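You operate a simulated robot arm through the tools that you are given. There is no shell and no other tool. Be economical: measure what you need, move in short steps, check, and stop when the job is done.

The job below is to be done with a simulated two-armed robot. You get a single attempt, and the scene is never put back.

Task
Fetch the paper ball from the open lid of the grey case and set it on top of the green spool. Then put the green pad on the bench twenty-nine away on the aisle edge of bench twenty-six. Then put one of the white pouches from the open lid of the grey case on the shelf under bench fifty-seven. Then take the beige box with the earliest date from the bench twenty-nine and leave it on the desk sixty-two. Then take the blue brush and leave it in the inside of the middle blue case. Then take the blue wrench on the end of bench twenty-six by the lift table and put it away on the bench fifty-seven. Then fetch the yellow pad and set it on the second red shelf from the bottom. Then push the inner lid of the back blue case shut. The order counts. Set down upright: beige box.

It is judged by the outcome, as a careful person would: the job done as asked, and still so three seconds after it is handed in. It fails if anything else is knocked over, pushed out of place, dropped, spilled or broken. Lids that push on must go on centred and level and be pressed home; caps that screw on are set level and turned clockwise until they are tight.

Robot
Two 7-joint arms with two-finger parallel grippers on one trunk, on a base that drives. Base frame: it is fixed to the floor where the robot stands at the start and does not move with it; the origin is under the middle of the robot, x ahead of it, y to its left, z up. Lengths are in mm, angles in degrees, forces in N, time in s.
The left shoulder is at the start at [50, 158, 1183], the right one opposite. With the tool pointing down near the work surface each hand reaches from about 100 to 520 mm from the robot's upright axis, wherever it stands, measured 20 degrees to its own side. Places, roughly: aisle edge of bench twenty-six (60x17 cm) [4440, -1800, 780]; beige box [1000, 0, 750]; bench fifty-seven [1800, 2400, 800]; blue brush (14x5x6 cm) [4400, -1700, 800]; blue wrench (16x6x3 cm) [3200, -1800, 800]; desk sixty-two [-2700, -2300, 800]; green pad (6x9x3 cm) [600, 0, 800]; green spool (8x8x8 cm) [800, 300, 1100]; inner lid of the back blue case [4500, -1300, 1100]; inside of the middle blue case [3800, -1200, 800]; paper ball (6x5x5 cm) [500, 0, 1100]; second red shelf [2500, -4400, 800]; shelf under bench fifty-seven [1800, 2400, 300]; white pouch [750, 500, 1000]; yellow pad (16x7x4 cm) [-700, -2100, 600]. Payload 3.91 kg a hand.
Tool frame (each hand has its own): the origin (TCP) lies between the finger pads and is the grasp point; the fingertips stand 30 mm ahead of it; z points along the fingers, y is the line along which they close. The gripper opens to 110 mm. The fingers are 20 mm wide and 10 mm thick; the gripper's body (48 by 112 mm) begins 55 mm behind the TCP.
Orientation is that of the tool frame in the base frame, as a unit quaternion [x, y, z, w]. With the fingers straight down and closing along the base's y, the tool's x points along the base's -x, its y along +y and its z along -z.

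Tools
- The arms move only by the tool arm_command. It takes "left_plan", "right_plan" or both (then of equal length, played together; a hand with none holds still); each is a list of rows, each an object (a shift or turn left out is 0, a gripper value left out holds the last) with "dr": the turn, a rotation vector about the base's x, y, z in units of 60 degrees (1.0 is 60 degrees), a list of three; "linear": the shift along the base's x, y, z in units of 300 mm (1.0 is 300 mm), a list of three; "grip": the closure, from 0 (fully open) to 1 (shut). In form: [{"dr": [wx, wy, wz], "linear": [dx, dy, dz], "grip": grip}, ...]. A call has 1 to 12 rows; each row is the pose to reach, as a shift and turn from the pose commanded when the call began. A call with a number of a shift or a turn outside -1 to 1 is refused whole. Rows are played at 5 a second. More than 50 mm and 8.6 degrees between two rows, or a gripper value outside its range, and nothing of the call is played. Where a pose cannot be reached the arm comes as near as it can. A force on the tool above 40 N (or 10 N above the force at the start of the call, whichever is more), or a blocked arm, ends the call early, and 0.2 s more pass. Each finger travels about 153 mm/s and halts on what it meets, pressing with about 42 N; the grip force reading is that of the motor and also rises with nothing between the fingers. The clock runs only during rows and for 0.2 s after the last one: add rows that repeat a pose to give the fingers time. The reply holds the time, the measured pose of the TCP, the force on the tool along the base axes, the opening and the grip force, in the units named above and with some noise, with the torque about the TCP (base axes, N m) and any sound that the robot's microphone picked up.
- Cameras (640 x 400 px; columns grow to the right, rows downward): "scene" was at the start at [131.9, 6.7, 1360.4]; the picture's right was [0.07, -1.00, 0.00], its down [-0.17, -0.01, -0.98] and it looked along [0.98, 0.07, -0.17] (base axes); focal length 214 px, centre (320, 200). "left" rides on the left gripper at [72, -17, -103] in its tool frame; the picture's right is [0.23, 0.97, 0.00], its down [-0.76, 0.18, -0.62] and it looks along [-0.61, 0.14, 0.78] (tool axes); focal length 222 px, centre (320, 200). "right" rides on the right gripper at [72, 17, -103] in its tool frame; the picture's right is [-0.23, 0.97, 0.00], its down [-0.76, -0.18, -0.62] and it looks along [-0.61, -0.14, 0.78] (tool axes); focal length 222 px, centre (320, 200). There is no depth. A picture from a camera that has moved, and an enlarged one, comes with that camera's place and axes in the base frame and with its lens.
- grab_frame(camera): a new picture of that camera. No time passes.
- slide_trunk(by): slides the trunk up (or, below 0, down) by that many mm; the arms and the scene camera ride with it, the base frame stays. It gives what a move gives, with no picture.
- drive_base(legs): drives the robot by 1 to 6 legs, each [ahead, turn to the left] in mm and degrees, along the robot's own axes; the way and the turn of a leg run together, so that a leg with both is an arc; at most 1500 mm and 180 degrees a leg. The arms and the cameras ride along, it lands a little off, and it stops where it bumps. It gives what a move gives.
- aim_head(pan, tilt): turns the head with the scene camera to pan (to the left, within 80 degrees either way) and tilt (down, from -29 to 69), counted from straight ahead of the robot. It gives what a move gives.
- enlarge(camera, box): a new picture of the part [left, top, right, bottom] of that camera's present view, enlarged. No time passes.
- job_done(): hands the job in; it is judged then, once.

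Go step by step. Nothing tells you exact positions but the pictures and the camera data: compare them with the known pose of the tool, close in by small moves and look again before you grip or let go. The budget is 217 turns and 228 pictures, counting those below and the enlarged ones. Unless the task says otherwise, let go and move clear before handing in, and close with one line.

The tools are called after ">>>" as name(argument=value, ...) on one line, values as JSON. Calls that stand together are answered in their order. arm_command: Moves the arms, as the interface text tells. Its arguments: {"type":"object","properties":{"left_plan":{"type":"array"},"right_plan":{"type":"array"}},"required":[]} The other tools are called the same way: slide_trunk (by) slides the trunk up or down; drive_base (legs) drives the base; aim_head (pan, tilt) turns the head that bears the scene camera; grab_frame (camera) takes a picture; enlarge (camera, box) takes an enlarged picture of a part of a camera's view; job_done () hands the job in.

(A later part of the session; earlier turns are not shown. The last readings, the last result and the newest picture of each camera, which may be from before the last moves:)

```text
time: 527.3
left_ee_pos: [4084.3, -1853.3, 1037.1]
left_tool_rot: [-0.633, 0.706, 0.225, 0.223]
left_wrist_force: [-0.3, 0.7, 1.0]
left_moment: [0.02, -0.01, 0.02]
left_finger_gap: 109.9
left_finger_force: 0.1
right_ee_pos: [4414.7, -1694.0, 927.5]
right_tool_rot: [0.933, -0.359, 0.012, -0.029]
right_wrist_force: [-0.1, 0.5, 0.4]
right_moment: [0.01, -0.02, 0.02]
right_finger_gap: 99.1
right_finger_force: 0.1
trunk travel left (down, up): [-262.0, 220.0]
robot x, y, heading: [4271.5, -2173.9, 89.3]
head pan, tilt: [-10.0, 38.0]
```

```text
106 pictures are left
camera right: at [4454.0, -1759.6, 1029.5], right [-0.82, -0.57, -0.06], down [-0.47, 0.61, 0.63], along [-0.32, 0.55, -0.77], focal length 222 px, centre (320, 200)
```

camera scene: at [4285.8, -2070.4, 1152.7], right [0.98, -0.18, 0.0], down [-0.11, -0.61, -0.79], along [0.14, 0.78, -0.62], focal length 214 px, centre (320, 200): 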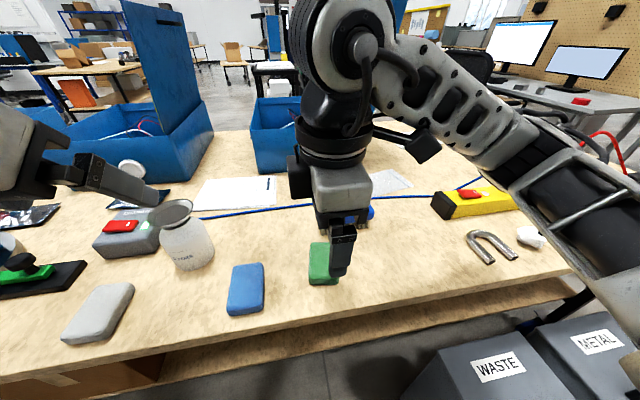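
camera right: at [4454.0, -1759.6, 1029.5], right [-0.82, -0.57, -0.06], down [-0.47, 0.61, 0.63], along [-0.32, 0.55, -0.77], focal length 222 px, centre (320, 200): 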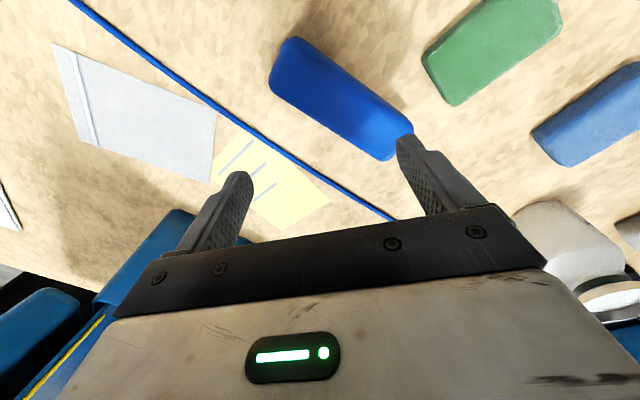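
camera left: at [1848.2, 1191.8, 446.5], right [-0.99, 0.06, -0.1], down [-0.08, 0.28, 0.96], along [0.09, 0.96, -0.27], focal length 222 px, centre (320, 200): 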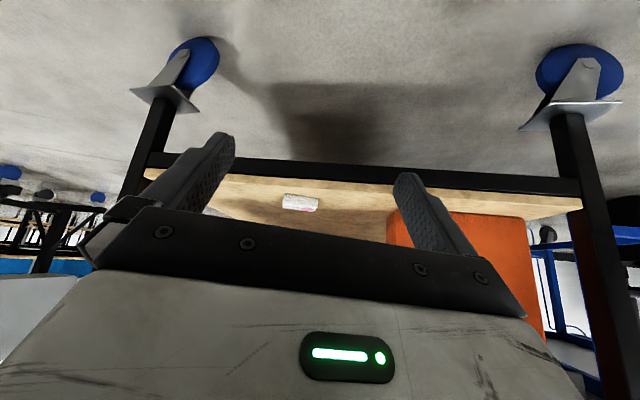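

Within reach now. I'll reduce the skew by 20° and centre over the brush at about [4419, -1721].

>>> arm_command(right_plan=[{"linear": [0.01, -0.05, 0], "dr": [0, 0, 0.12]}, {"linear": [0.015, -0.09, 0], "dr": [0, 0, 0.24]}, {"linear": [0.015, -0.09, -0.03], "dr": [0, 0, 0.36]}, {"linear": [0.015, -0.09, -0.07], "dr": [0, 0, 0.4]}, {"linear": [0.015, -0.09, -0.07], "dr": [0, 0, 0.4]}])

>>> grab_frame(camera="right")

>>> grab_frame(camera="scene")

```text
time: 528.5
left_ee_pos: [4083.1, -1853.7, 1037.6]
left_tool_rot: [-0.633, 0.706, 0.226, 0.224]
left_wrist_force: [-1.0, -0.4, 0.7]
left_moment: [0.01, 0.01, 0.01]
left_finger_gap: 110.0
left_finger_force: 0.1
right_ee_pos: [4353.3, -1772.0, 911.8]
right_tool_rot: [0.985, -0.168, 0.006, -0.031]
right_wrist_force: [-0.3, -0.4, -0.1]
right_moment: [-0.01, -0.02, -0.01]
right_finger_gap: 98.8
right_finger_force: 0.0
right hand out of reach, approached as far as the arm can: row 1, 2, 3, 4, 5
trunk travel left (down, up): [-262.0, 220.0]
robot x, y, heading: [4270.6, -2174.1, 89.9]
head pan, tilt: [-10.0, 38.0]
```

```text
105 pictures are left
camera right: at [4413.8, -1818.4, 1013.2], right [-0.54, -0.84, -0.06], down [-0.67, 0.38, 0.63], along [-0.51, 0.38, -0.77], focal length 222 px, centre (320, 200)
```

right: 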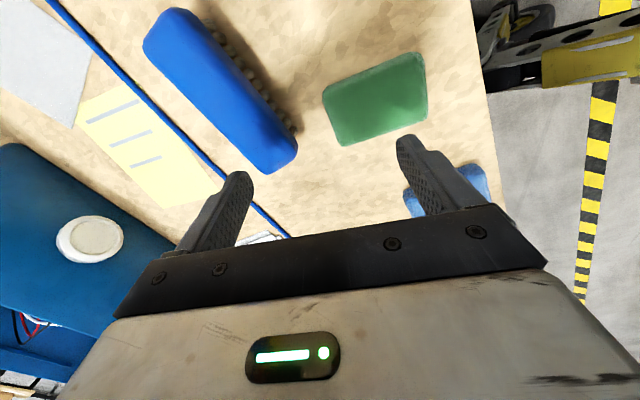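

```text
104 pictures are left
camera scene: at [4286.2, -2050.8, 1152.7], right [0.98, -0.18, 0.0], down [-0.11, -0.61, -0.79], along [0.14, 0.78, -0.62], focal length 214 px, centre (320, 200)
```

scene: 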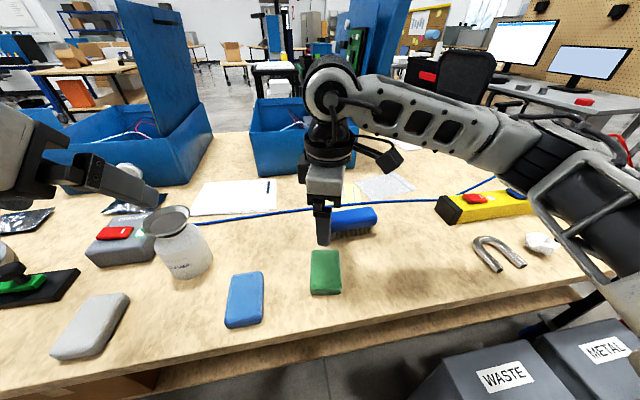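

That yaw is out of reach. I'll go back to 48° and grip there; the brush has room to turn into line with the jaws.

>>> arm_command(right_plan=[{"linear": [0.04, 0.03, 0.05], "dr": [0, 0, -0.1]}, {"linear": [0.08, 0.07, 0.05], "dr": [0, 0, -0.2]}, {"linear": [0.14, 0.11, 0.05], "dr": [0, 0, -0.3]}, {"linear": [0.19, 0.14, 0.04], "dr": [0, 0, -0.38]}, {"linear": [0.22, 0.17, 0.02], "dr": [0, 0, -0.38]}, {"linear": [0.22, 0.17, -0.08], "dr": [0, 0, -0.38]}, {"linear": [0.22, 0.17, -0.08], "dr": [0, 0, -0.38]}])

>>> grab_frame(camera="right")

>>> enlarge(camera="scene", box=[260, 130, 420, 260])

```text
time: 530.1
left_ee_pos: [4083.2, -1853.2, 1037.5]
left_tool_rot: [-0.633, 0.706, 0.225, 0.224]
left_wrist_force: [-0.4, 0.1, 0.2]
left_moment: [0.0, 0.01, 0.03]
left_finger_gap: 110.2
left_finger_force: 0.0
right_ee_pos: [4418.9, -1721.2, 886.8]
right_tool_rot: [0.937, -0.348, 0.012, -0.03]
right_wrist_force: [-0.7, 0.3, 0.3]
right_moment: [0.01, 0.02, -0.02]
right_finger_gap: 99.3
right_finger_force: 0.1
trunk travel left (down, up): [-262.0, 220.0]
robot x, y, heading: [4271.1, -2175.5, 89.6]
head pan, tilt: [-10.0, 38.0]
```

```text
103 pictures are left
camera right: at [4458.5, -1786.0, 988.3], right [-0.81, -0.59, -0.06], down [-0.49, 0.6, 0.63], along [-0.33, 0.54, -0.77], focal length 222 px, centre (320, 200)
```

right: 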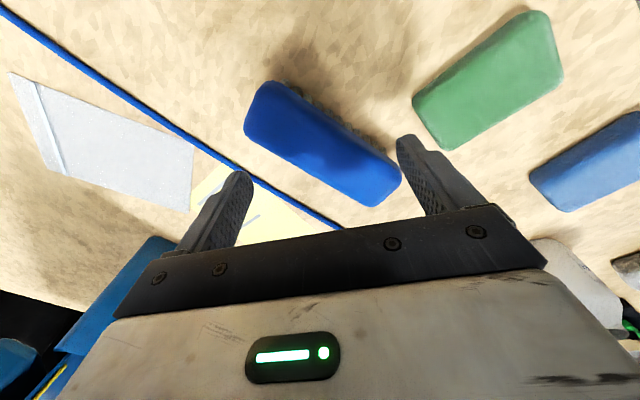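

```text
3.08 times, centred on (340, 195) of scene
camera zoom: at [4286.0, -2050.6, 1152.7], right [0.98, -0.18, 0.0], down [-0.11, -0.61, -0.79], along [0.14, 0.78, -0.62], focal length 660 px, centre (258, 215)
```

zoom: 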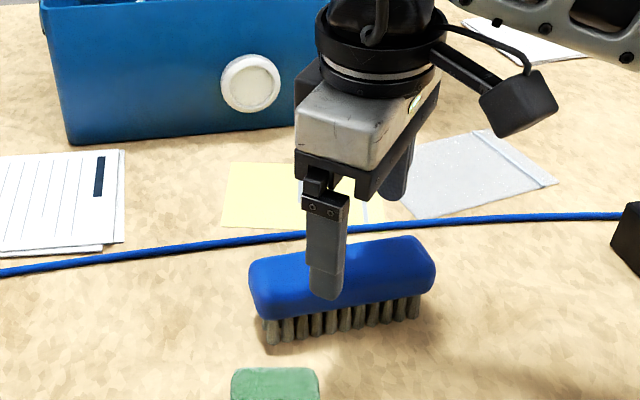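

Skewed at 48° the jaws would barely clear the brush. I'll try the opposite yaw (about -80°), where the wrist offset should help on this side.

>>> arm_command(right_plan=[{"linear": [0, -0.1, 0.1], "dr": [0, 0, -0.12], "grip": 0}, {"linear": [0, -0.2, 0.15], "dr": [0, 0, -0.25]}, {"linear": [0, -0.2, 0.15], "dr": [0, 0, -0.38]}, {"linear": [0, -0.2, 0.15], "dr": [0, 0, -0.5]}, {"linear": [0, -0.2, 0.15], "dr": [0, 0, -0.63]}, {"linear": [0, -0.2, 0.15], "dr": [0, 0, -0.76]}, {"linear": [0, -0.2, 0.15], "dr": [0, 0, -0.88]}, {"linear": [0, -0.2, 0.15], "dr": [0, 0, -1.0]}])

>>> arm_command(right_plan=[{"dr": [0, 0, -0.12]}, {"dr": [0, 0, -0.25]}, {"dr": [0, 0, -0.38]}, {"dr": [0, 0, -0.5]}, {"dr": [0, 0, -0.63]}, {"dr": [0, 0, -0.76]}, {"dr": [0, 0, -0.88]}, {"dr": [0, 0, -1.0]}])

>>> arm_command(right_plan=[{"linear": [0, 0.1, 0], "dr": [0, 0, -0.06]}, {"linear": [0, 0.19, 0], "dr": [0, 0, -0.12]}, {"linear": [0, 0.19, 0], "dr": [0, 0, -0.12]}])

>>> grab_frame(camera="right")

```text
time: 531.9
left_ee_pos: [4084.1, -1853.4, 1038.1]
left_tool_rot: [-0.632, 0.707, 0.226, 0.225]
left_wrist_force: [0.2, 0.5, -0.4]
left_moment: [-0.01, -0.05, 0.01]
left_finger_gap: 110.0
left_finger_force: 0.1
right_ee_pos: [4417.6, -1780.4, 932.1]
right_tool_rot: [-0.636, 0.771, -0.025, 0.02]
right_wrist_force: [0.5, 0.4, -0.5]
right_moment: [-0.02, -0.01, 0.0]
right_finger_gap: 109.8
right_finger_force: 0.1
trunk travel left (down, up): [-262.0, 220.0]
robot x, y, heading: [4272.1, -2180.2, 89.5]
head pan, tilt: [-10.0, 38.0]
```

```text
time: 533.7
left_ee_pos: [4085.0, -1853.3, 1036.1]
left_tool_rot: [-0.633, 0.706, 0.226, 0.224]
left_wrist_force: [0.7, 0.7, 0.0]
left_moment: [-0.03, 0.0, 0.0]
left_finger_gap: 109.9
left_finger_force: 0.1
right_ee_pos: [4418.8, -1782.1, 931.8]
right_tool_rot: [-0.165, 0.986, -0.033, 0.004]
right_wrist_force: [0.3, -0.1, 0.2]
right_moment: [-0.01, 0.01, 0.0]
right_finger_gap: 110.1
right_finger_force: 0.1
trunk travel left (down, up): [-262.0, 220.0]
robot x, y, heading: [4273.3, -2174.4, 89.6]
head pan, tilt: [-10.0, 38.0]
```

```text
time: 534.5
left_ee_pos: [4085.8, -1853.8, 1037.0]
left_tool_rot: [-0.633, 0.706, 0.226, 0.224]
left_wrist_force: [0.2, 0.2, 0.2]
left_moment: [0.03, -0.01, -0.02]
left_finger_gap: 110.3
left_finger_force: 0.1
right_ee_pos: [4418.2, -1724.6, 930.7]
right_tool_rot: [-0.105, 0.994, -0.033, 0.002]
right_wrist_force: [-0.2, -0.9, 0.7]
right_moment: [-0.02, 0.03, 0.02]
right_finger_gap: 109.9
right_finger_force: 0.0
trunk travel left (down, up): [-262.0, 220.0]
robot x, y, heading: [4270.1, -2177.7, 89.5]
head pan, tilt: [-10.0, 38.0]
```

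```text
101 pictures are left
camera right: at [4343.8, -1716.5, 1034.2], right [0.02, 1.0, -0.06], down [0.77, 0.02, 0.63], along [0.63, -0.06, -0.77], focal length 222 px, centre (320, 200)
```

right: 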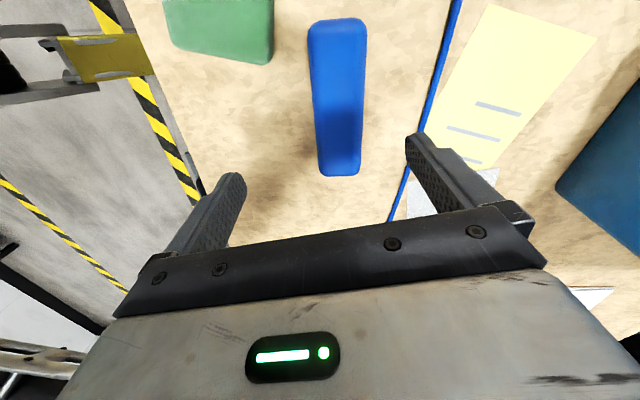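

Now the jaws are aligned across the brush. I'll centre on [4408, -1716], descend and grip.

>>> arm_command(right_plan=[{"linear": [-0.033, 0.03, -0.1]}, {"linear": [-0.033, 0.03, -0.22]}, {"linear": [-0.033, 0.03, -0.34]}, {"linear": [-0.033, 0.03, -0.36]}, {"linear": [-0.033, 0.03, -0.36]}])

>>> grab_frame(camera="right")

```text
time: 535.7
left_ee_pos: [4084.7, -1852.8, 1037.8]
left_tool_rot: [-0.633, 0.706, 0.226, 0.223]
left_wrist_force: [0.4, -0.5, -0.7]
left_moment: [-0.02, 0.0, 0.01]
left_finger_gap: 109.8
left_finger_force: 0.0
right_ee_pos: [4408.1, -1714.9, 823.5]
right_tool_rot: [-0.104, 0.994, -0.033, 0.002]
right_wrist_force: [0.0, 0.8, -0.2]
right_moment: [0.03, -0.03, 0.02]
right_finger_gap: 110.1
right_finger_force: 0.0
trunk travel left (down, up): [-262.0, 220.0]
robot x, y, heading: [4274.1, -2176.0, 89.6]
head pan, tilt: [-10.0, 38.0]
```

```text
100 pictures are left
camera right: at [4333.9, -1706.4, 925.9], right [0.02, 1.0, -0.06], down [0.77, 0.02, 0.63], along [0.63, -0.06, -0.77], focal length 222 px, centre (320, 200)
```

right: 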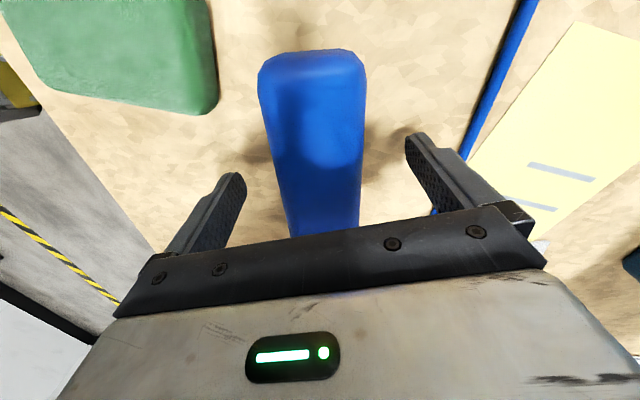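

>>> arm_command(right_plan=[{"linear": [0, 0, -0.01], "grip": 0.3}, {"linear": [0, 0, -0.01], "grip": 0.7}, {"linear": [0, 0, -0.01], "grip": 1}, {"linear": [0, 0, -0.01], "grip": 1}, {"linear": [0, 0, 0.08], "grip": 1}, {"linear": [0, 0, 0.2], "grip": 1}, {"linear": [0, 0, 0.32], "grip": 1}])

>>> slide_trunk(by=200)

>>> grab_frame(camera="right")

>>> aim_head(pan=0, tilt=20)

>>> grab_frame(camera="scene")

```text
time: 537.3
left_ee_pos: [4083.9, -1852.9, 1038.9]
left_tool_rot: [-0.632, 0.707, 0.224, 0.225]
left_wrist_force: [0.3, -0.6, 0.4]
left_moment: [0.03, 0.0, -0.02]
left_finger_gap: 110.0
left_finger_force: 0.0
right_ee_pos: [4408.7, -1715.6, 919.1]
right_tool_rot: [-0.104, 0.994, -0.032, 0.002]
right_wrist_force: [0.3, -0.3, -0.7]
right_moment: [0.0, 0.0, 0.02]
right_finger_gap: 45.5
right_finger_force: 41.6
trunk travel left (down, up): [-262.0, 220.0]
robot x, y, heading: [4271.6, -2176.9, 89.6]
head pan, tilt: [-10.0, 38.0]
```

```text
time: 539.4
left_ee_pos: [4084.3, -1853.4, 1237.8]
left_tool_rot: [-0.632, 0.707, 0.225, 0.225]
left_wrist_force: [-0.2, -0.1, 0.4]
left_moment: [0.01, -0.05, -0.03]
left_finger_gap: 110.0
left_finger_force: 0.0
right_ee_pos: [4409.8, -1715.8, 1119.1]
right_tool_rot: [-0.104, 0.994, -0.032, 0.002]
right_wrist_force: [0.7, -0.4, -1.6]
right_moment: [0.03, 0.02, 0.0]
right_finger_gap: 45.4
right_finger_force: 42.3
trunk travel left (down, up): [-462.0, 20.0]
robot x, y, heading: [4269.8, -2175.4, 89.9]
head pan, tilt: [-10.0, 38.0]
```

```text
99 pictures are left
camera right: at [4334.5, -1707.2, 1221.4], right [0.02, 1.0, -0.06], down [0.77, 0.02, 0.63], along [0.63, -0.06, -0.77], focal length 222 px, centre (320, 200)
```

right: 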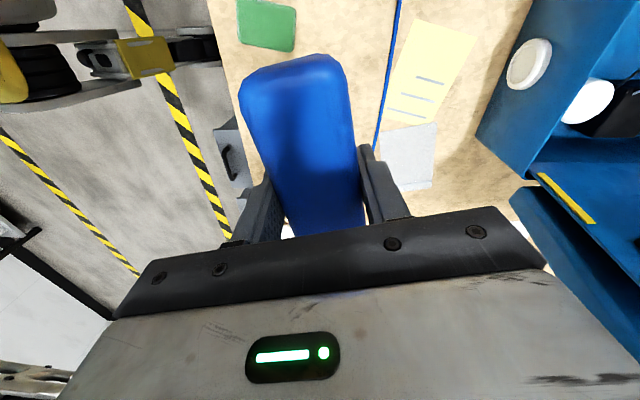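

```text
time: 540.2
left_ee_pos: [4084.3, -1854.3, 1237.5]
left_tool_rot: [-0.633, 0.706, 0.225, 0.224]
left_wrist_force: [-0.3, 0.3, 0.2]
left_moment: [0.05, 0.02, 0.0]
left_finger_gap: 110.1
left_finger_force: 0.0
right_ee_pos: [4409.5, -1715.8, 1118.8]
right_tool_rot: [-0.104, 0.994, -0.032, 0.003]
right_wrist_force: [0.5, -0.2, -1.2]
right_moment: [0.0, 0.03, 0.0]
right_finger_gap: 45.4
right_finger_force: 41.5
trunk travel left (down, up): [-462.0, 20.0]
robot x, y, heading: [4272.1, -2174.5, 89.6]
head pan, tilt: [0.0, 20.0]
```

```text
98 pictures are left
camera scene: at [4271.1, -2042.2, 1381.0], right [1.0, -0.01, 0.0], down [0.0, -0.34, -0.94], along [0.01, 0.94, -0.34], focal length 214 px, centre (320, 200)
```

scene: 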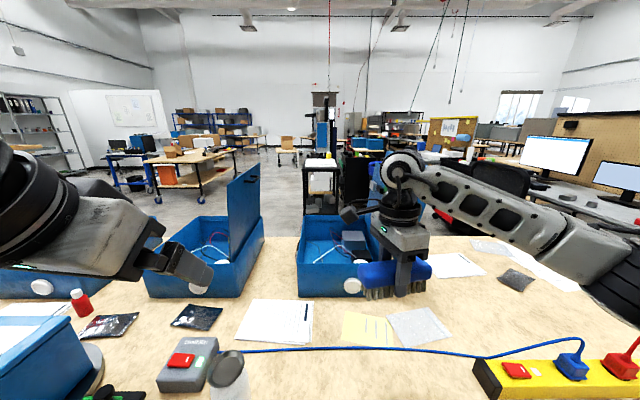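

The brush is held. The middle case at about [3810, -1275] is only reachable from the north side of the bench, so I'll drive around.

>>> drive_base(legs=[[-480, 0], [0, 90.4], [1500, 0], [860, 0], [0, -90], [1500, 0]])

>>> drive_base(legs=[[720, 0], [0, -90], [1500, 0], [350, 0], [0, -90]])

>>> aim_head(pan=0, tilt=25)

>>> grab_frame(camera="scene")

```text
time: 568.9
left_ee_pos: [1691.4, -844.1, 1237.6]
left_tool_rot: [-0.64, 0.7, 0.227, 0.221]
left_wrist_force: [-0.6, -0.6, 0.5]
left_moment: [-0.06, 0.0, -0.03]
left_finger_gap: 109.9
left_finger_force: 0.1
right_ee_pos: [2013.7, -699.6, 1120.0]
right_tool_rot: [-0.115, 0.993, -0.032, 0.002]
right_wrist_force: [0.5, -0.1, -1.0]
right_moment: [0.05, 0.02, -0.01]
right_finger_gap: 45.5
right_finger_force: 41.9
trunk travel left (down, up): [-462.0, 20.0]
robot x, y, heading: [1881.4, -1164.5, 90.8]
head pan, tilt: [0.0, 20.0]
```

```text
time: 589.3
left_ee_pos: [3910.4, -742.4, 1238.3]
left_tool_rot: [0.695, 0.645, -0.22, 0.229]
left_wrist_force: [0.0, -0.1, -0.7]
left_moment: [-0.02, -0.03, -0.04]
left_finger_gap: 110.1
left_finger_force: 0.1
right_ee_pos: [3589.1, -892.1, 1119.2]
right_tool_rot: [0.992, 0.121, -0.003, -0.032]
right_wrist_force: [0.4, -0.4, -0.7]
right_moment: [-0.04, -0.02, -0.01]
right_finger_gap: 45.5
right_finger_force: 41.7
trunk travel left (down, up): [-462.0, 20.0]
robot x, y, heading: [3710.3, -425.1, -88.4]
head pan, tilt: [0.0, 20.0]
```

```text
time: 590.0
left_ee_pos: [3910.0, -743.7, 1238.4]
left_tool_rot: [0.696, 0.644, -0.221, 0.228]
left_wrist_force: [-1.2, -0.2, 0.3]
left_moment: [0.0, -0.03, 0.01]
left_finger_gap: 110.2
left_finger_force: 0.1
right_ee_pos: [3589.6, -889.9, 1119.3]
right_tool_rot: [0.992, 0.121, -0.003, -0.033]
right_wrist_force: [0.0, -0.3, -1.8]
right_moment: [0.05, 0.03, 0.02]
right_finger_gap: 45.2
right_finger_force: 42.1
trunk travel left (down, up): [-462.0, 20.0]
robot x, y, heading: [3711.9, -424.4, -88.7]
head pan, tilt: [0.0, 25.0]
```

```text
97 pictures are left
camera scene: at [3715.1, -557.8, 1373.0], right [-1.0, -0.03, 0.0], down [-0.01, 0.42, -0.91], along [0.02, -0.91, -0.42], focal length 214 px, centre (320, 200)
```

scene: 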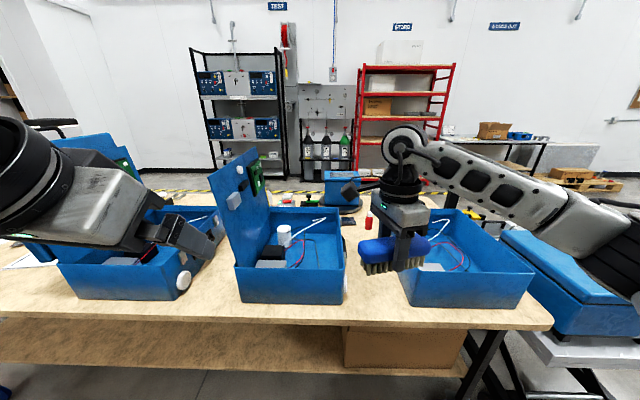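

The middle case is at about x 3648–3985, y -1051 to -1317, with its rim at about z 927. I'll line up so the right hand drops the brush into its free right half, and tuck the left hand up first.

>>> arm_command(left_plan=[{"linear": [0, 0.08, 0.12]}, {"linear": [0, 0.17, 0.24]}, {"linear": [0, 0.27, 0.36]}, {"linear": [0, 0.37, 0.46]}])

>>> drive_base(legs=[[0, 88.7], [160, 0], [0, -90], [200, 0]])

>>> aim_head(pan=-5, tilt=35)

>>> grab_frame(camera="scene")

```text
time: 591.0
left_ee_pos: [3909.8, -628.3, 1375.2]
left_tool_rot: [0.695, 0.645, -0.219, 0.23]
left_wrist_force: [0.5, -0.5, -0.6]
left_moment: [0.04, 0.0, 0.02]
left_finger_gap: 110.0
left_finger_force: 0.0
right_ee_pos: [3590.9, -889.6, 1119.0]
right_tool_rot: [0.992, 0.121, -0.002, -0.031]
right_wrist_force: [-0.1, -0.4, -0.2]
right_moment: [-0.03, 0.02, 0.0]
right_finger_gap: 45.4
right_finger_force: 42.3
trunk travel left (down, up): [-462.0, 20.0]
robot x, y, heading: [3714.8, -425.4, -88.0]
head pan, tilt: [0.0, 25.0]
```

```text
time: 601.2
left_ee_pos: [4064.8, -834.7, 1375.4]
left_tool_rot: [0.704, 0.635, -0.223, 0.225]
left_wrist_force: [0.7, 0.3, 0.5]
left_moment: [0.0, -0.01, -0.03]
left_finger_gap: 110.0
left_finger_force: 0.1
right_ee_pos: [3737.6, -1085.9, 1120.0]
right_tool_rot: [0.994, 0.108, -0.003, -0.032]
right_wrist_force: [-0.4, -0.4, -1.7]
right_moment: [0.0, -0.01, -0.01]
right_finger_gap: 45.5
right_finger_force: 41.9
trunk travel left (down, up): [-462.0, 20.0]
robot x, y, heading: [3871.5, -624.1, -90.0]
head pan, tilt: [0.0, 25.0]
```

```text
time: 601.9
left_ee_pos: [4064.2, -833.0, 1376.2]
left_tool_rot: [0.704, 0.635, -0.223, 0.227]
left_wrist_force: [-0.3, -0.9, -0.1]
left_moment: [0.01, -0.03, 0.01]
left_finger_gap: 110.0
left_finger_force: 0.0
right_ee_pos: [3735.8, -1085.3, 1119.6]
right_tool_rot: [0.994, 0.107, -0.002, -0.033]
right_wrist_force: [0.3, -0.6, -1.7]
right_moment: [0.01, -0.02, -0.02]
right_finger_gap: 45.8
right_finger_force: 42.1
trunk travel left (down, up): [-462.0, 20.0]
robot x, y, heading: [3872.4, -620.6, -89.7]
head pan, tilt: [-5.0, 35.0]
```

```text
96 pictures are left
camera scene: at [3863.9, -751.4, 1357.3], right [-1.0, 0.09, 0.0], down [0.05, 0.57, -0.82], along [-0.07, -0.82, -0.57], focal length 214 px, centre (320, 200)
```

scene: 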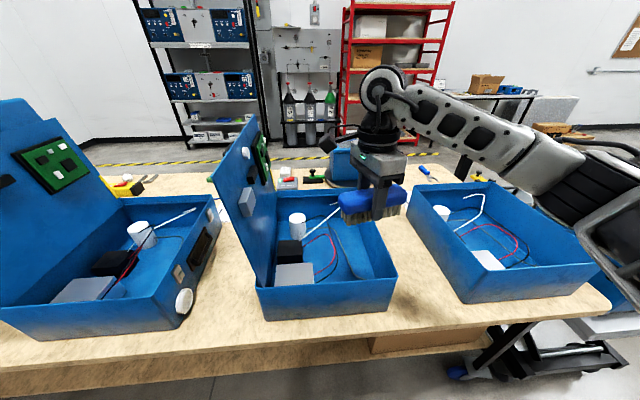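

Nearly over the case. I'll drive in 80 mm, shift 22 mm left, and view from the hand.

>>> drive_base(legs=[[78, 0]])

>>> arm_command(right_plan=[{"linear": [0.04, 0, 0]}, {"linear": [0.075, -0.05, -0.03]}, {"linear": [0.075, -0.05, -0.1]}, {"linear": [0.075, -0.05, -0.1]}])

>>> slide_trunk(by=-150)

>>> grab_frame(camera="right")

>>> grab_frame(camera="scene")

```text
time: 603.0
left_ee_pos: [4065.2, -911.3, 1375.7]
left_tool_rot: [0.704, 0.635, -0.224, 0.226]
left_wrist_force: [-0.4, -0.6, -0.5]
left_moment: [0.04, 0.0, -0.03]
left_finger_gap: 110.2
left_finger_force: 0.1
right_ee_pos: [3738.0, -1162.9, 1118.3]
right_tool_rot: [0.994, 0.108, -0.003, -0.032]
right_wrist_force: [0.0, 0.0, -0.6]
right_moment: [0.01, 0.01, -0.01]
right_finger_gap: 45.7
right_finger_force: 42.1
trunk travel left (down, up): [-462.0, 20.0]
robot x, y, heading: [3869.2, -703.2, -89.7]
head pan, tilt: [-5.0, 35.0]
```

```text
time: 604.0
left_ee_pos: [4065.6, -910.3, 1376.8]
left_tool_rot: [0.704, 0.635, -0.223, 0.225]
left_wrist_force: [0.0, -0.3, 0.4]
left_moment: [0.0, -0.01, -0.01]
left_finger_gap: 110.4
left_finger_force: 0.0
right_ee_pos: [3760.6, -1178.4, 1089.0]
right_tool_rot: [0.993, 0.109, -0.003, -0.032]
right_wrist_force: [-0.2, 0.2, -1.2]
right_moment: [0.02, 0.0, 0.0]
right_finger_gap: 45.3
right_finger_force: 41.6
trunk travel left (down, up): [-462.0, 20.0]
robot x, y, heading: [3872.4, -699.8, -90.1]
head pan, tilt: [-5.0, 35.0]
```

```text
time: 605.7
left_ee_pos: [4064.0, -910.1, 1226.6]
left_tool_rot: [0.704, 0.635, -0.223, 0.226]
left_wrist_force: [0.2, -0.6, 0.5]
left_moment: [-0.02, -0.01, -0.02]
left_finger_gap: 109.9
left_finger_force: 0.1
right_ee_pos: [3761.4, -1178.0, 938.6]
right_tool_rot: [0.993, 0.109, -0.002, -0.033]
right_wrist_force: [0.8, -0.1, -1.5]
right_moment: [0.0, -0.02, 0.03]
right_finger_gap: 45.6
right_finger_force: 41.8
trunk travel left (down, up): [-312.0, 170.0]
robot x, y, heading: [3875.7, -704.2, -89.8]
head pan, tilt: [-5.0, 35.0]
```

```text
95 pictures are left
camera right: at [3837.4, -1185.1, 1041.6], right [-0.01, -1.0, -0.06], down [-0.77, -0.03, 0.63], along [-0.63, 0.06, -0.77], focal length 222 px, centre (320, 200)
```

right: 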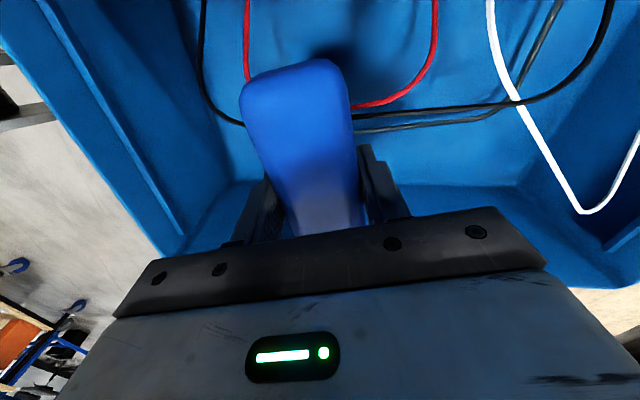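

```text
94 pictures are left
camera scene: at [3863.9, -829.3, 1207.3], right [-1.0, 0.09, 0.0], down [0.05, 0.57, -0.82], along [-0.07, -0.82, -0.57], focal length 214 px, centre (320, 200)
```

scene: 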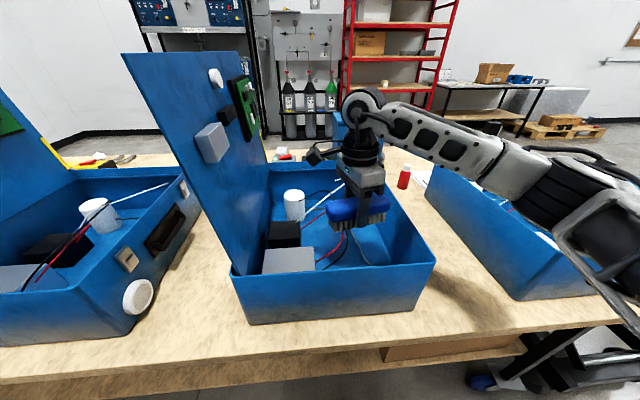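

The brush is over the free part of the case. I'll lower with the trunk, then gently with the arm.

>>> slide_trunk(by=-85)

>>> arm_command(right_plan=[{"linear": [0, 0, -0.03]}, {"linear": [0, 0, -0.06]}, {"linear": [0, 0, -0.075]}, {"linear": [0, 0, -0.075]}])

>>> grab_frame(camera="scene")

```text
time: 606.9
left_ee_pos: [4065.9, -910.5, 1140.1]
left_tool_rot: [0.703, 0.635, -0.223, 0.227]
left_wrist_force: [0.1, 0.7, -0.2]
left_moment: [-0.01, 0.0, 0.02]
left_finger_gap: 110.1
left_finger_force: 0.0
right_ee_pos: [3762.0, -1178.1, 854.7]
right_tool_rot: [0.994, 0.109, -0.003, -0.032]
right_wrist_force: [0.0, 0.0, -1.4]
right_moment: [0.03, -0.07, -0.01]
right_finger_gap: 45.6
right_finger_force: 41.7
trunk travel left (down, up): [-227.0, 255.0]
robot x, y, heading: [3875.2, -699.8, -89.9]
head pan, tilt: [-5.0, 35.0]
```

```text
time: 607.9
left_ee_pos: [4064.7, -910.0, 1140.3]
left_tool_rot: [0.703, 0.635, -0.224, 0.227]
left_wrist_force: [-0.3, 0.0, -0.1]
left_moment: [-0.01, 0.03, -0.01]
left_finger_gap: 110.3
left_finger_force: 0.1
right_ee_pos: [3760.1, -1178.6, 831.3]
right_tool_rot: [0.994, 0.109, -0.002, -0.032]
right_wrist_force: [-0.6, -0.3, -0.5]
right_moment: [-0.02, 0.02, -0.01]
right_finger_gap: 45.7
right_finger_force: 41.6
trunk travel left (down, up): [-227.0, 255.0]
robot x, y, heading: [3873.7, -699.1, -90.0]
head pan, tilt: [-5.0, 35.0]
```

```text
93 pictures are left
camera scene: at [3863.9, -829.4, 1122.2], right [-1.0, 0.09, 0.0], down [0.05, 0.57, -0.82], along [-0.07, -0.82, -0.57], focal length 214 px, centre (320, 200)
```

scene: 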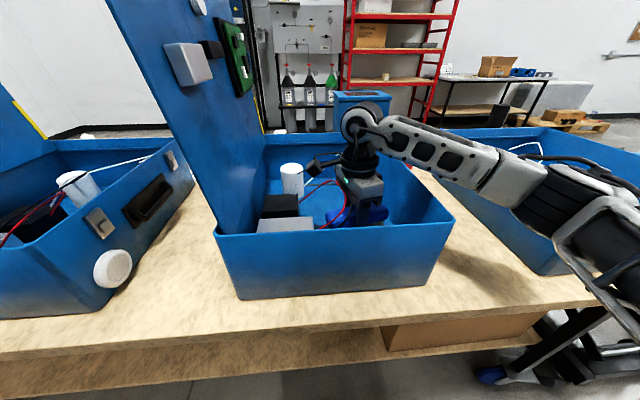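

>>> arm_command(right_plan=[{"linear": [0, 0, -0.01]}, {"linear": [0, 0, -0.02]}, {"linear": [0, 0, -0.03]}, {"linear": [0, 0, -0.03]}])

```text
time: 608.9
left_ee_pos: [4065.7, -909.5, 1140.9]
left_tool_rot: [0.704, 0.635, -0.224, 0.226]
left_wrist_force: [0.4, -0.2, 0.1]
left_moment: [0.01, 0.02, 0.01]
left_finger_gap: 109.7
left_finger_force: 0.0
right_ee_pos: [3760.2, -1177.9, 825.2]
right_tool_rot: [0.994, 0.11, -0.003, -0.03]
right_wrist_force: [-0.5, 0.1, 15.1]
right_moment: [-0.44, 0.66, 0.06]
right_finger_gap: 45.7
right_finger_force: 41.6
trunk travel left (down, up): [-227.0, 255.0]
robot x, y, heading: [3873.4, -705.7, -89.8]
head pan, tilt: [-5.0, 35.0]
```

Contact. I'll release, lift straight up, and check.

>>> arm_command(right_plan=[{"linear": [0, 0, 0.01], "grip": 0.5}, {"linear": [0, 0, 0.01], "grip": 0.35}, {"linear": [0, 0, 0.01], "grip": 0.2}, {"linear": [0, 0, 0.01], "grip": 0.2}, {"linear": [0, 0, 0.12], "grip": 0.2}, {"linear": [0, 0, 0.27], "grip": 0.2}, {"linear": [0, 0, 0.42], "grip": 0.2}])

>>> slide_trunk(by=200)

>>> grab_frame(camera="scene")

```text
time: 610.5
left_ee_pos: [4065.1, -909.6, 1141.0]
left_tool_rot: [0.703, 0.636, -0.224, 0.227]
left_wrist_force: [-0.4, 0.0, -1.2]
left_moment: [0.01, -0.01, 0.02]
left_finger_gap: 109.9
left_finger_force: 0.1
right_ee_pos: [3760.7, -1178.4, 949.1]
right_tool_rot: [0.994, 0.108, -0.004, -0.032]
right_wrist_force: [0.7, -0.8, 0.0]
right_moment: [0.0, -0.01, -0.01]
right_finger_gap: 88.3
right_finger_force: 0.1
trunk travel left (down, up): [-227.0, 255.0]
robot x, y, heading: [3872.1, -698.5, -89.9]
head pan, tilt: [-5.0, 35.0]
```

```text
time: 612.7
left_ee_pos: [4063.9, -910.3, 1341.1]
left_tool_rot: [0.705, 0.634, -0.225, 0.225]
left_wrist_force: [-0.7, 0.2, -0.2]
left_moment: [0.01, 0.0, 0.03]
left_finger_gap: 109.7
left_finger_force: 0.0
right_ee_pos: [3759.9, -1178.7, 1149.6]
right_tool_rot: [0.994, 0.109, -0.002, -0.033]
right_wrist_force: [0.3, -0.1, 0.2]
right_moment: [0.02, 0.01, -0.02]
right_finger_gap: 87.8
right_finger_force: 0.1
trunk travel left (down, up): [-427.0, 55.0]
robot x, y, heading: [3870.5, -700.5, -89.8]
head pan, tilt: [-5.0, 35.0]
```

```text
92 pictures are left
camera scene: at [3864.0, -829.4, 1322.2], right [-1.0, 0.09, 0.0], down [0.05, 0.57, -0.82], along [-0.07, -0.82, -0.57], focal length 214 px, centre (320, 200)
```

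scene: 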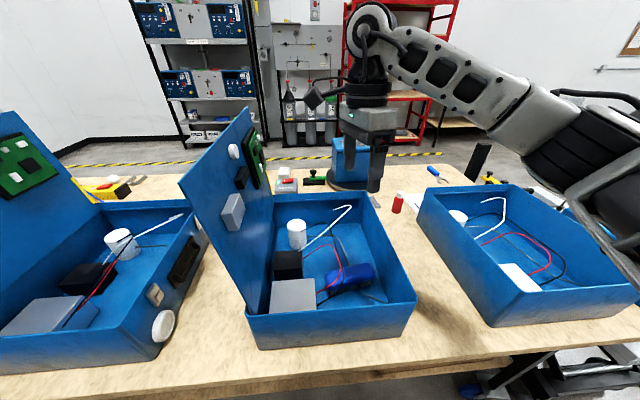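

The brush is in the middle case. Next is the blue wrench, which I see near [3190, -1804]; I'll drive round to the aisle side.

>>> drive_base(legs=[[-250, 0], [0, -90], [1500, 0], [470, 0], [0, 90], [1500, 0]])

>>> drive_base(legs=[[700, 0], [0, 90], [1200, 0], [0, 90], [200, 0]])

>>> aim_head(pan=0, tilt=30)

>>> grab_frame(camera="scene")

```text
time: 638.7
left_ee_pos: [2140.6, -2197.3, 1340.4]
left_tool_rot: [0.696, 0.644, -0.22, 0.228]
left_wrist_force: [-0.6, -0.1, 0.0]
left_moment: [0.02, 0.0, 0.02]
left_finger_gap: 109.9
left_finger_force: 0.0
right_ee_pos: [1843.5, -2472.1, 1148.7]
right_tool_rot: [0.992, 0.12, -0.003, -0.032]
right_wrist_force: [-0.6, -0.3, 0.2]
right_moment: [0.0, 0.03, -0.04]
right_finger_gap: 88.0
right_finger_force: 0.1
trunk travel left (down, up): [-427.0, 55.0]
robot x, y, heading: [1943.2, -1995.0, -88.7]
head pan, tilt: [-5.0, 35.0]
```

```text
time: 657.0
left_ee_pos: [2966.9, -2281.6, 1340.2]
left_tool_rot: [-0.633, 0.705, 0.227, 0.224]
left_wrist_force: [-0.1, 0.0, -0.2]
left_moment: [0.02, 0.01, -0.01]
left_finger_gap: 110.2
left_finger_force: 0.2
right_ee_pos: [3273.6, -2016.7, 1148.6]
right_tool_rot: [-0.106, 0.994, -0.032, 0.002]
right_wrist_force: [-0.1, -0.7, -0.3]
right_moment: [0.0, -0.01, -0.01]
right_finger_gap: 88.1
right_finger_force: 0.1
trunk travel left (down, up): [-427.0, 55.0]
robot x, y, heading: [3158.6, -2492.6, 89.4]
head pan, tilt: [-5.0, 35.0]
```

```text
time: 657.7
left_ee_pos: [2966.7, -2282.1, 1340.3]
left_tool_rot: [-0.633, 0.705, 0.226, 0.224]
left_wrist_force: [0.2, -0.4, -0.4]
left_moment: [0.0, 0.0, -0.01]
left_finger_gap: 110.0
left_finger_force: 0.0
right_ee_pos: [3273.0, -2016.1, 1150.8]
right_tool_rot: [-0.107, 0.994, -0.032, 0.002]
right_wrist_force: [-0.2, 0.3, -1.0]
right_moment: [0.01, -0.02, -0.03]
right_finger_gap: 87.9
right_finger_force: 0.0
trunk travel left (down, up): [-427.0, 55.0]
robot x, y, heading: [3153.9, -2495.4, 89.9]
head pan, tilt: [0.0, 30.0]
```

```text
91 pictures are left
camera scene: at [3157.8, -2361.4, 1330.0], right [1.0, 0.0, 0.0], down [0.0, -0.5, -0.87], along [0.0, 0.87, -0.5], focal length 214 px, centre (320, 200)
```

scene: 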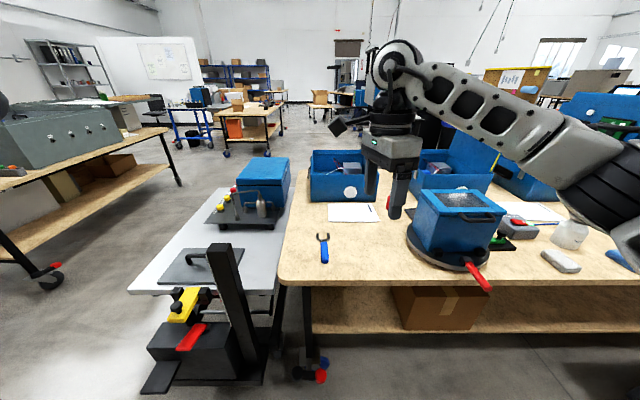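

The wrench lies along y at about [3172, -1767], handle toward the aisle. The lift table crowds the left, so I'll come in from the right with the robot turned to about 120° and use the right hand.

>>> drive_base(legs=[[0, -33.5], [282, 0], [0, 63.6]])

>>> arm_command(right_plan=[{"linear": [0, 0, 0], "dr": [0, 0, 0.13]}, {"linear": [0, 0, 0], "dr": [0, 0, 0.26]}, {"linear": [0, 0, 0], "dr": [0, 0, 0.39]}, {"linear": [0, 0, 0], "dr": [0, 0, 0.52]}, {"linear": [0, 0, 0], "dr": [0, 0, 0.65]}, {"linear": [0, 0, 0], "dr": [0, 0, 0.78]}, {"linear": [0, 0, 0], "dr": [0, 0, 0.78]}])

>>> slide_trunk(by=-200)

>>> grab_frame(camera="right")

>>> grab_frame(camera="scene")

```text
time: 664.0
left_ee_pos: [3042.4, -2176.2, 1341.2]
left_tool_rot: [0.798, -0.512, -0.277, -0.157]
left_wrist_force: [-0.9, 0.6, 0.3]
left_moment: [-0.03, 0.0, 0.01]
left_finger_gap: 110.3
left_finger_force: 0.0
right_ee_pos: [3169.9, -1789.4, 1150.0]
right_tool_rot: [-0.366, 0.93, -0.029, 0.011]
right_wrist_force: [-0.7, 0.4, -0.7]
right_moment: [0.01, -0.02, -0.02]
right_finger_gap: 88.3
right_finger_force: 0.1
trunk travel left (down, up): [-427.0, 55.0]
robot x, y, heading: [3313.2, -2254.5, 120.5]
head pan, tilt: [0.0, 30.0]
```

```text
time: 665.6
left_ee_pos: [3040.1, -2176.2, 1340.5]
left_tool_rot: [0.798, -0.513, -0.277, -0.156]
left_wrist_force: [0.5, 0.0, 0.4]
left_moment: [-0.01, 0.01, -0.01]
left_finger_gap: 109.8
left_finger_force: 0.2
right_ee_pos: [3169.3, -1788.8, 1149.1]
right_tool_rot: [-0.705, 0.708, -0.023, 0.022]
right_wrist_force: [-0.1, -0.4, -0.3]
right_moment: [-0.01, -0.04, -0.01]
right_finger_gap: 88.2
right_finger_force: 0.0
trunk travel left (down, up): [-427.0, 55.0]
robot x, y, heading: [3310.2, -2255.8, 120.7]
head pan, tilt: [0.0, 30.0]
```

```text
time: 667.8
left_ee_pos: [3041.0, -2174.2, 1141.1]
left_tool_rot: [0.798, -0.512, -0.277, -0.156]
left_wrist_force: [-0.5, -1.6, -0.2]
left_moment: [-0.02, -0.02, 0.03]
left_finger_gap: 109.8
left_finger_force: 0.1
right_ee_pos: [3169.0, -1790.2, 949.2]
right_tool_rot: [-0.705, 0.709, -0.023, 0.021]
right_wrist_force: [-0.4, -0.2, -0.4]
right_moment: [0.01, 0.0, -0.03]
right_finger_gap: 87.9
right_finger_force: 0.1
trunk travel left (down, up): [-227.0, 255.0]
robot x, y, heading: [3310.5, -2260.2, 120.6]
head pan, tilt: [0.0, 30.0]
```

```text
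90 pictures are left
camera right: at [3146.4, -1861.8, 1051.5], right [-0.97, 0.23, -0.06], down [0.14, 0.76, 0.63], along [0.19, 0.6, -0.77], focal length 222 px, centre (320, 200)
```

right: 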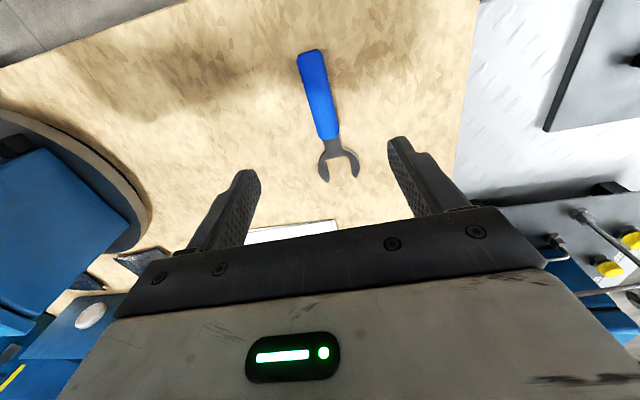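

```text
89 pictures are left
camera scene: at [3246.2, -2145.2, 1130.1], right [0.86, 0.51, 0.0], down [0.25, -0.43, -0.87], along [-0.44, 0.75, -0.5], focal length 214 px, centre (320, 200)
```

scene: 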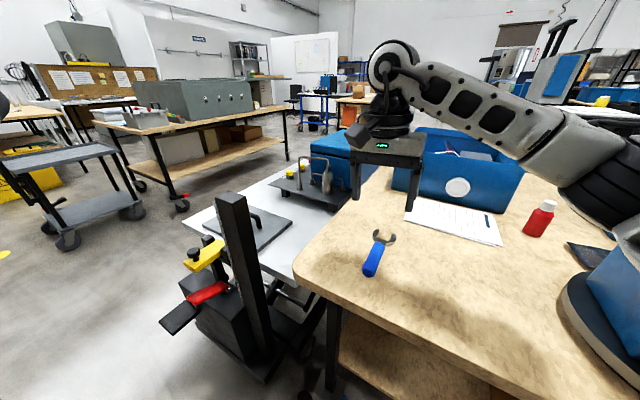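

The jaws are aligned across the wrench handle at [3178, -1790]. I'll descend.

>>> arm_command(right_plan=[{"linear": [0.03, 0, -0.12]}, {"linear": [0.03, 0, -0.26]}, {"linear": [0.03, 0, -0.38]}, {"linear": [0.03, 0, -0.44]}, {"linear": [0.03, 0, -0.44]}])

>>> grab_frame(camera="right")

```text
time: 669.0
left_ee_pos: [3040.3, -2175.5, 1141.3]
left_tool_rot: [0.798, -0.513, -0.277, -0.155]
left_wrist_force: [0.7, -1.0, -0.1]
left_moment: [0.03, 0.01, -0.03]
left_finger_gap: 109.8
left_finger_force: 0.1
right_ee_pos: [3178.1, -1790.5, 816.9]
right_tool_rot: [-0.705, 0.709, -0.023, 0.021]
right_wrist_force: [-0.1, 0.6, 0.3]
right_moment: [-0.03, -0.03, -0.03]
right_finger_gap: 87.9
right_finger_force: 0.0
trunk travel left (down, up): [-227.0, 255.0]
robot x, y, heading: [3315.6, -2258.4, 120.5]
head pan, tilt: [0.0, 30.0]
```

```text
88 pictures are left
camera right: at [3155.3, -1862.1, 919.3], right [-0.97, 0.23, -0.06], down [0.14, 0.76, 0.63], along [0.19, 0.6, -0.77], focal length 222 px, centre (320, 200)
```

right: 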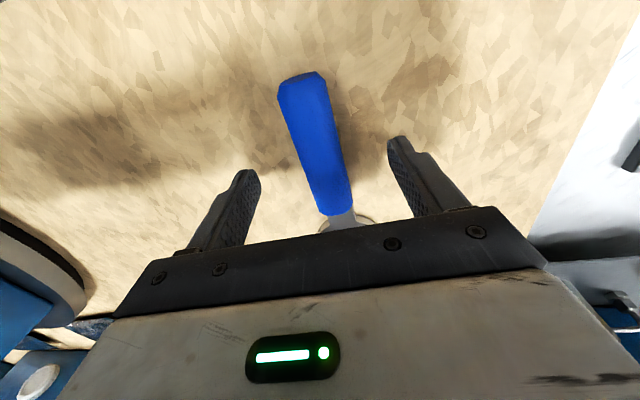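

>>> arm_command(right_plan=[{"linear": [0, 0, -0.013], "grip": 0.3}, {"linear": [0, 0, -0.013], "grip": 0.7}, {"linear": [0, 0, -0.013], "grip": 1}, {"linear": [0, 0, -0.013], "grip": 1}, {"linear": [0, 0, -0.013], "grip": 1}, {"linear": [0, 0, 0.12], "grip": 1}, {"linear": [0, 0, 0.26], "grip": 1}, {"linear": [0, 0, 0.4], "grip": 1}])

>>> slide_trunk(by=200)

>>> grab_frame(camera="right")

```text
time: 670.8
left_ee_pos: [3041.4, -2174.8, 1141.0]
left_tool_rot: [0.797, -0.513, -0.277, -0.157]
left_wrist_force: [0.0, 0.5, 1.4]
left_moment: [-0.03, 0.04, 0.04]
left_finger_gap: 110.0
left_finger_force: 0.1
right_ee_pos: [3178.7, -1788.1, 936.9]
right_tool_rot: [-0.705, 0.709, -0.023, 0.022]
right_wrist_force: [0.3, 0.6, -2.3]
right_moment: [0.0, -0.01, 0.01]
right_finger_gap: 25.5
right_finger_force: 42.1
trunk travel left (down, up): [-227.0, 255.0]
robot x, y, heading: [3315.6, -2258.0, 120.3]
head pan, tilt: [0.0, 30.0]
```

```text
time: 673.0
left_ee_pos: [3041.4, -2174.2, 1340.9]
left_tool_rot: [0.797, -0.513, -0.277, -0.156]
left_wrist_force: [-0.1, -0.5, -0.3]
left_moment: [-0.03, 0.01, -0.02]
left_finger_gap: 109.9
left_finger_force: 0.0
right_ee_pos: [3178.8, -1788.1, 1135.7]
right_tool_rot: [-0.704, 0.709, -0.023, 0.021]
right_wrist_force: [-0.1, -0.3, -1.0]
right_moment: [-0.03, 0.02, 0.0]
right_finger_gap: 25.2
right_finger_force: 42.2
trunk travel left (down, up): [-427.0, 55.0]
robot x, y, heading: [3315.8, -2257.2, 120.5]
head pan, tilt: [0.0, 30.0]
```

```text
87 pictures are left
camera right: at [3155.4, -1860.6, 1238.5], right [-0.97, 0.23, -0.06], down [0.14, 0.76, 0.63], along [0.19, 0.6, -0.77], focal length 222 px, centre (320, 200)
```

right: 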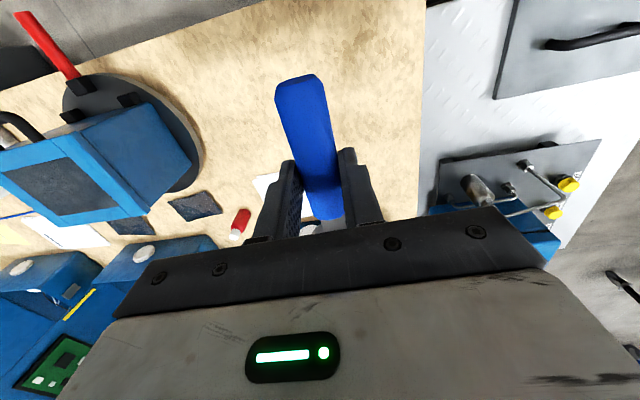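

The wrench is held. I'll drive north to bench fifty-seven's end.

>>> drive_base(legs=[[-450, 0], [0, 59.5], [1500, 0], [140, 0], [0, -90], [1500, 0]])

>>> drive_base(legs=[[1500, 0], [500, 0]])

>>> aim_head(pan=0, tilt=30)

>>> grab_frame(camera="scene")

```text
time: 697.1
left_ee_pos: [1699.7, -932.4, 1341.8]
left_tool_rot: [-0.636, 0.703, 0.226, 0.222]
left_wrist_force: [0.2, -0.5, -0.7]
left_moment: [0.02, 0.01, -0.02]
left_finger_gap: 110.1
left_finger_force: 0.0
right_ee_pos: [2013.1, -668.1, 1137.8]
right_tool_rot: [-0.496, 0.868, -0.028, 0.015]
right_wrist_force: [-0.1, 0.2, -1.1]
right_moment: [-0.01, -0.04, -0.01]
right_finger_gap: 25.1
right_finger_force: 42.1
trunk travel left (down, up): [-427.0, 55.0]
robot x, y, heading: [1893.6, -1140.5, 90.4]
head pan, tilt: [0.0, 30.0]
```

```text
time: 707.1
left_ee_pos: [1713.7, 1083.1, 1339.5]
left_tool_rot: [-0.63, 0.708, 0.224, 0.225]
left_wrist_force: [0.6, -0.2, -0.2]
left_moment: [-0.01, 0.02, 0.0]
left_finger_gap: 110.1
left_finger_force: 0.0
right_ee_pos: [2032.6, 1344.0, 1135.8]
right_tool_rot: [-0.489, 0.872, -0.028, 0.014]
right_wrist_force: [0.2, -0.1, -1.3]
right_moment: [-0.04, 0.02, -0.01]
right_finger_gap: 25.1
right_finger_force: 42.0
trunk travel left (down, up): [-427.0, 55.0]
robot x, y, heading: [1902.2, 873.4, 89.3]
head pan, tilt: [0.0, 30.0]
```

```text
time: 707.7
left_ee_pos: [1715.0, 1082.6, 1340.5]
left_tool_rot: [-0.63, 0.709, 0.225, 0.224]
left_wrist_force: [0.5, -0.2, 0.4]
left_moment: [0.03, 0.01, 0.0]
left_finger_gap: 110.0
left_finger_force: 0.0
right_ee_pos: [2031.1, 1341.7, 1137.1]
right_tool_rot: [-0.488, 0.872, -0.028, 0.015]
right_wrist_force: [0.0, -0.4, -1.9]
right_moment: [0.02, 0.02, 0.01]
right_finger_gap: 25.0
right_finger_force: 41.7
trunk travel left (down, up): [-427.0, 55.0]
robot x, y, heading: [1901.1, 871.3, 89.3]
head pan, tilt: [0.0, 30.0]
```

```text
86 pictures are left
camera scene: at [1904.7, 1001.8, 1330.0], right [1.0, -0.01, 0.0], down [-0.01, -0.5, -0.87], along [0.01, 0.87, -0.5], focal length 214 px, centre (320, 200)
```

scene: 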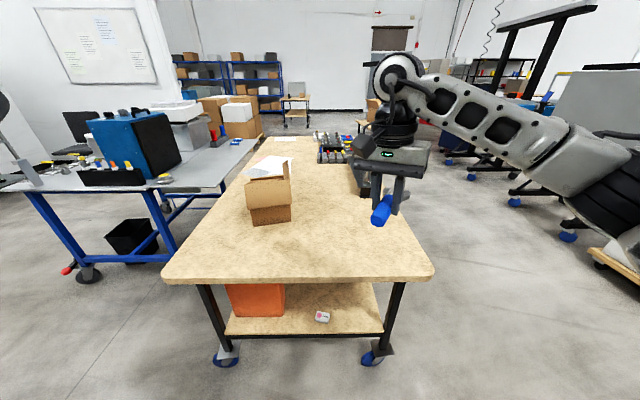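

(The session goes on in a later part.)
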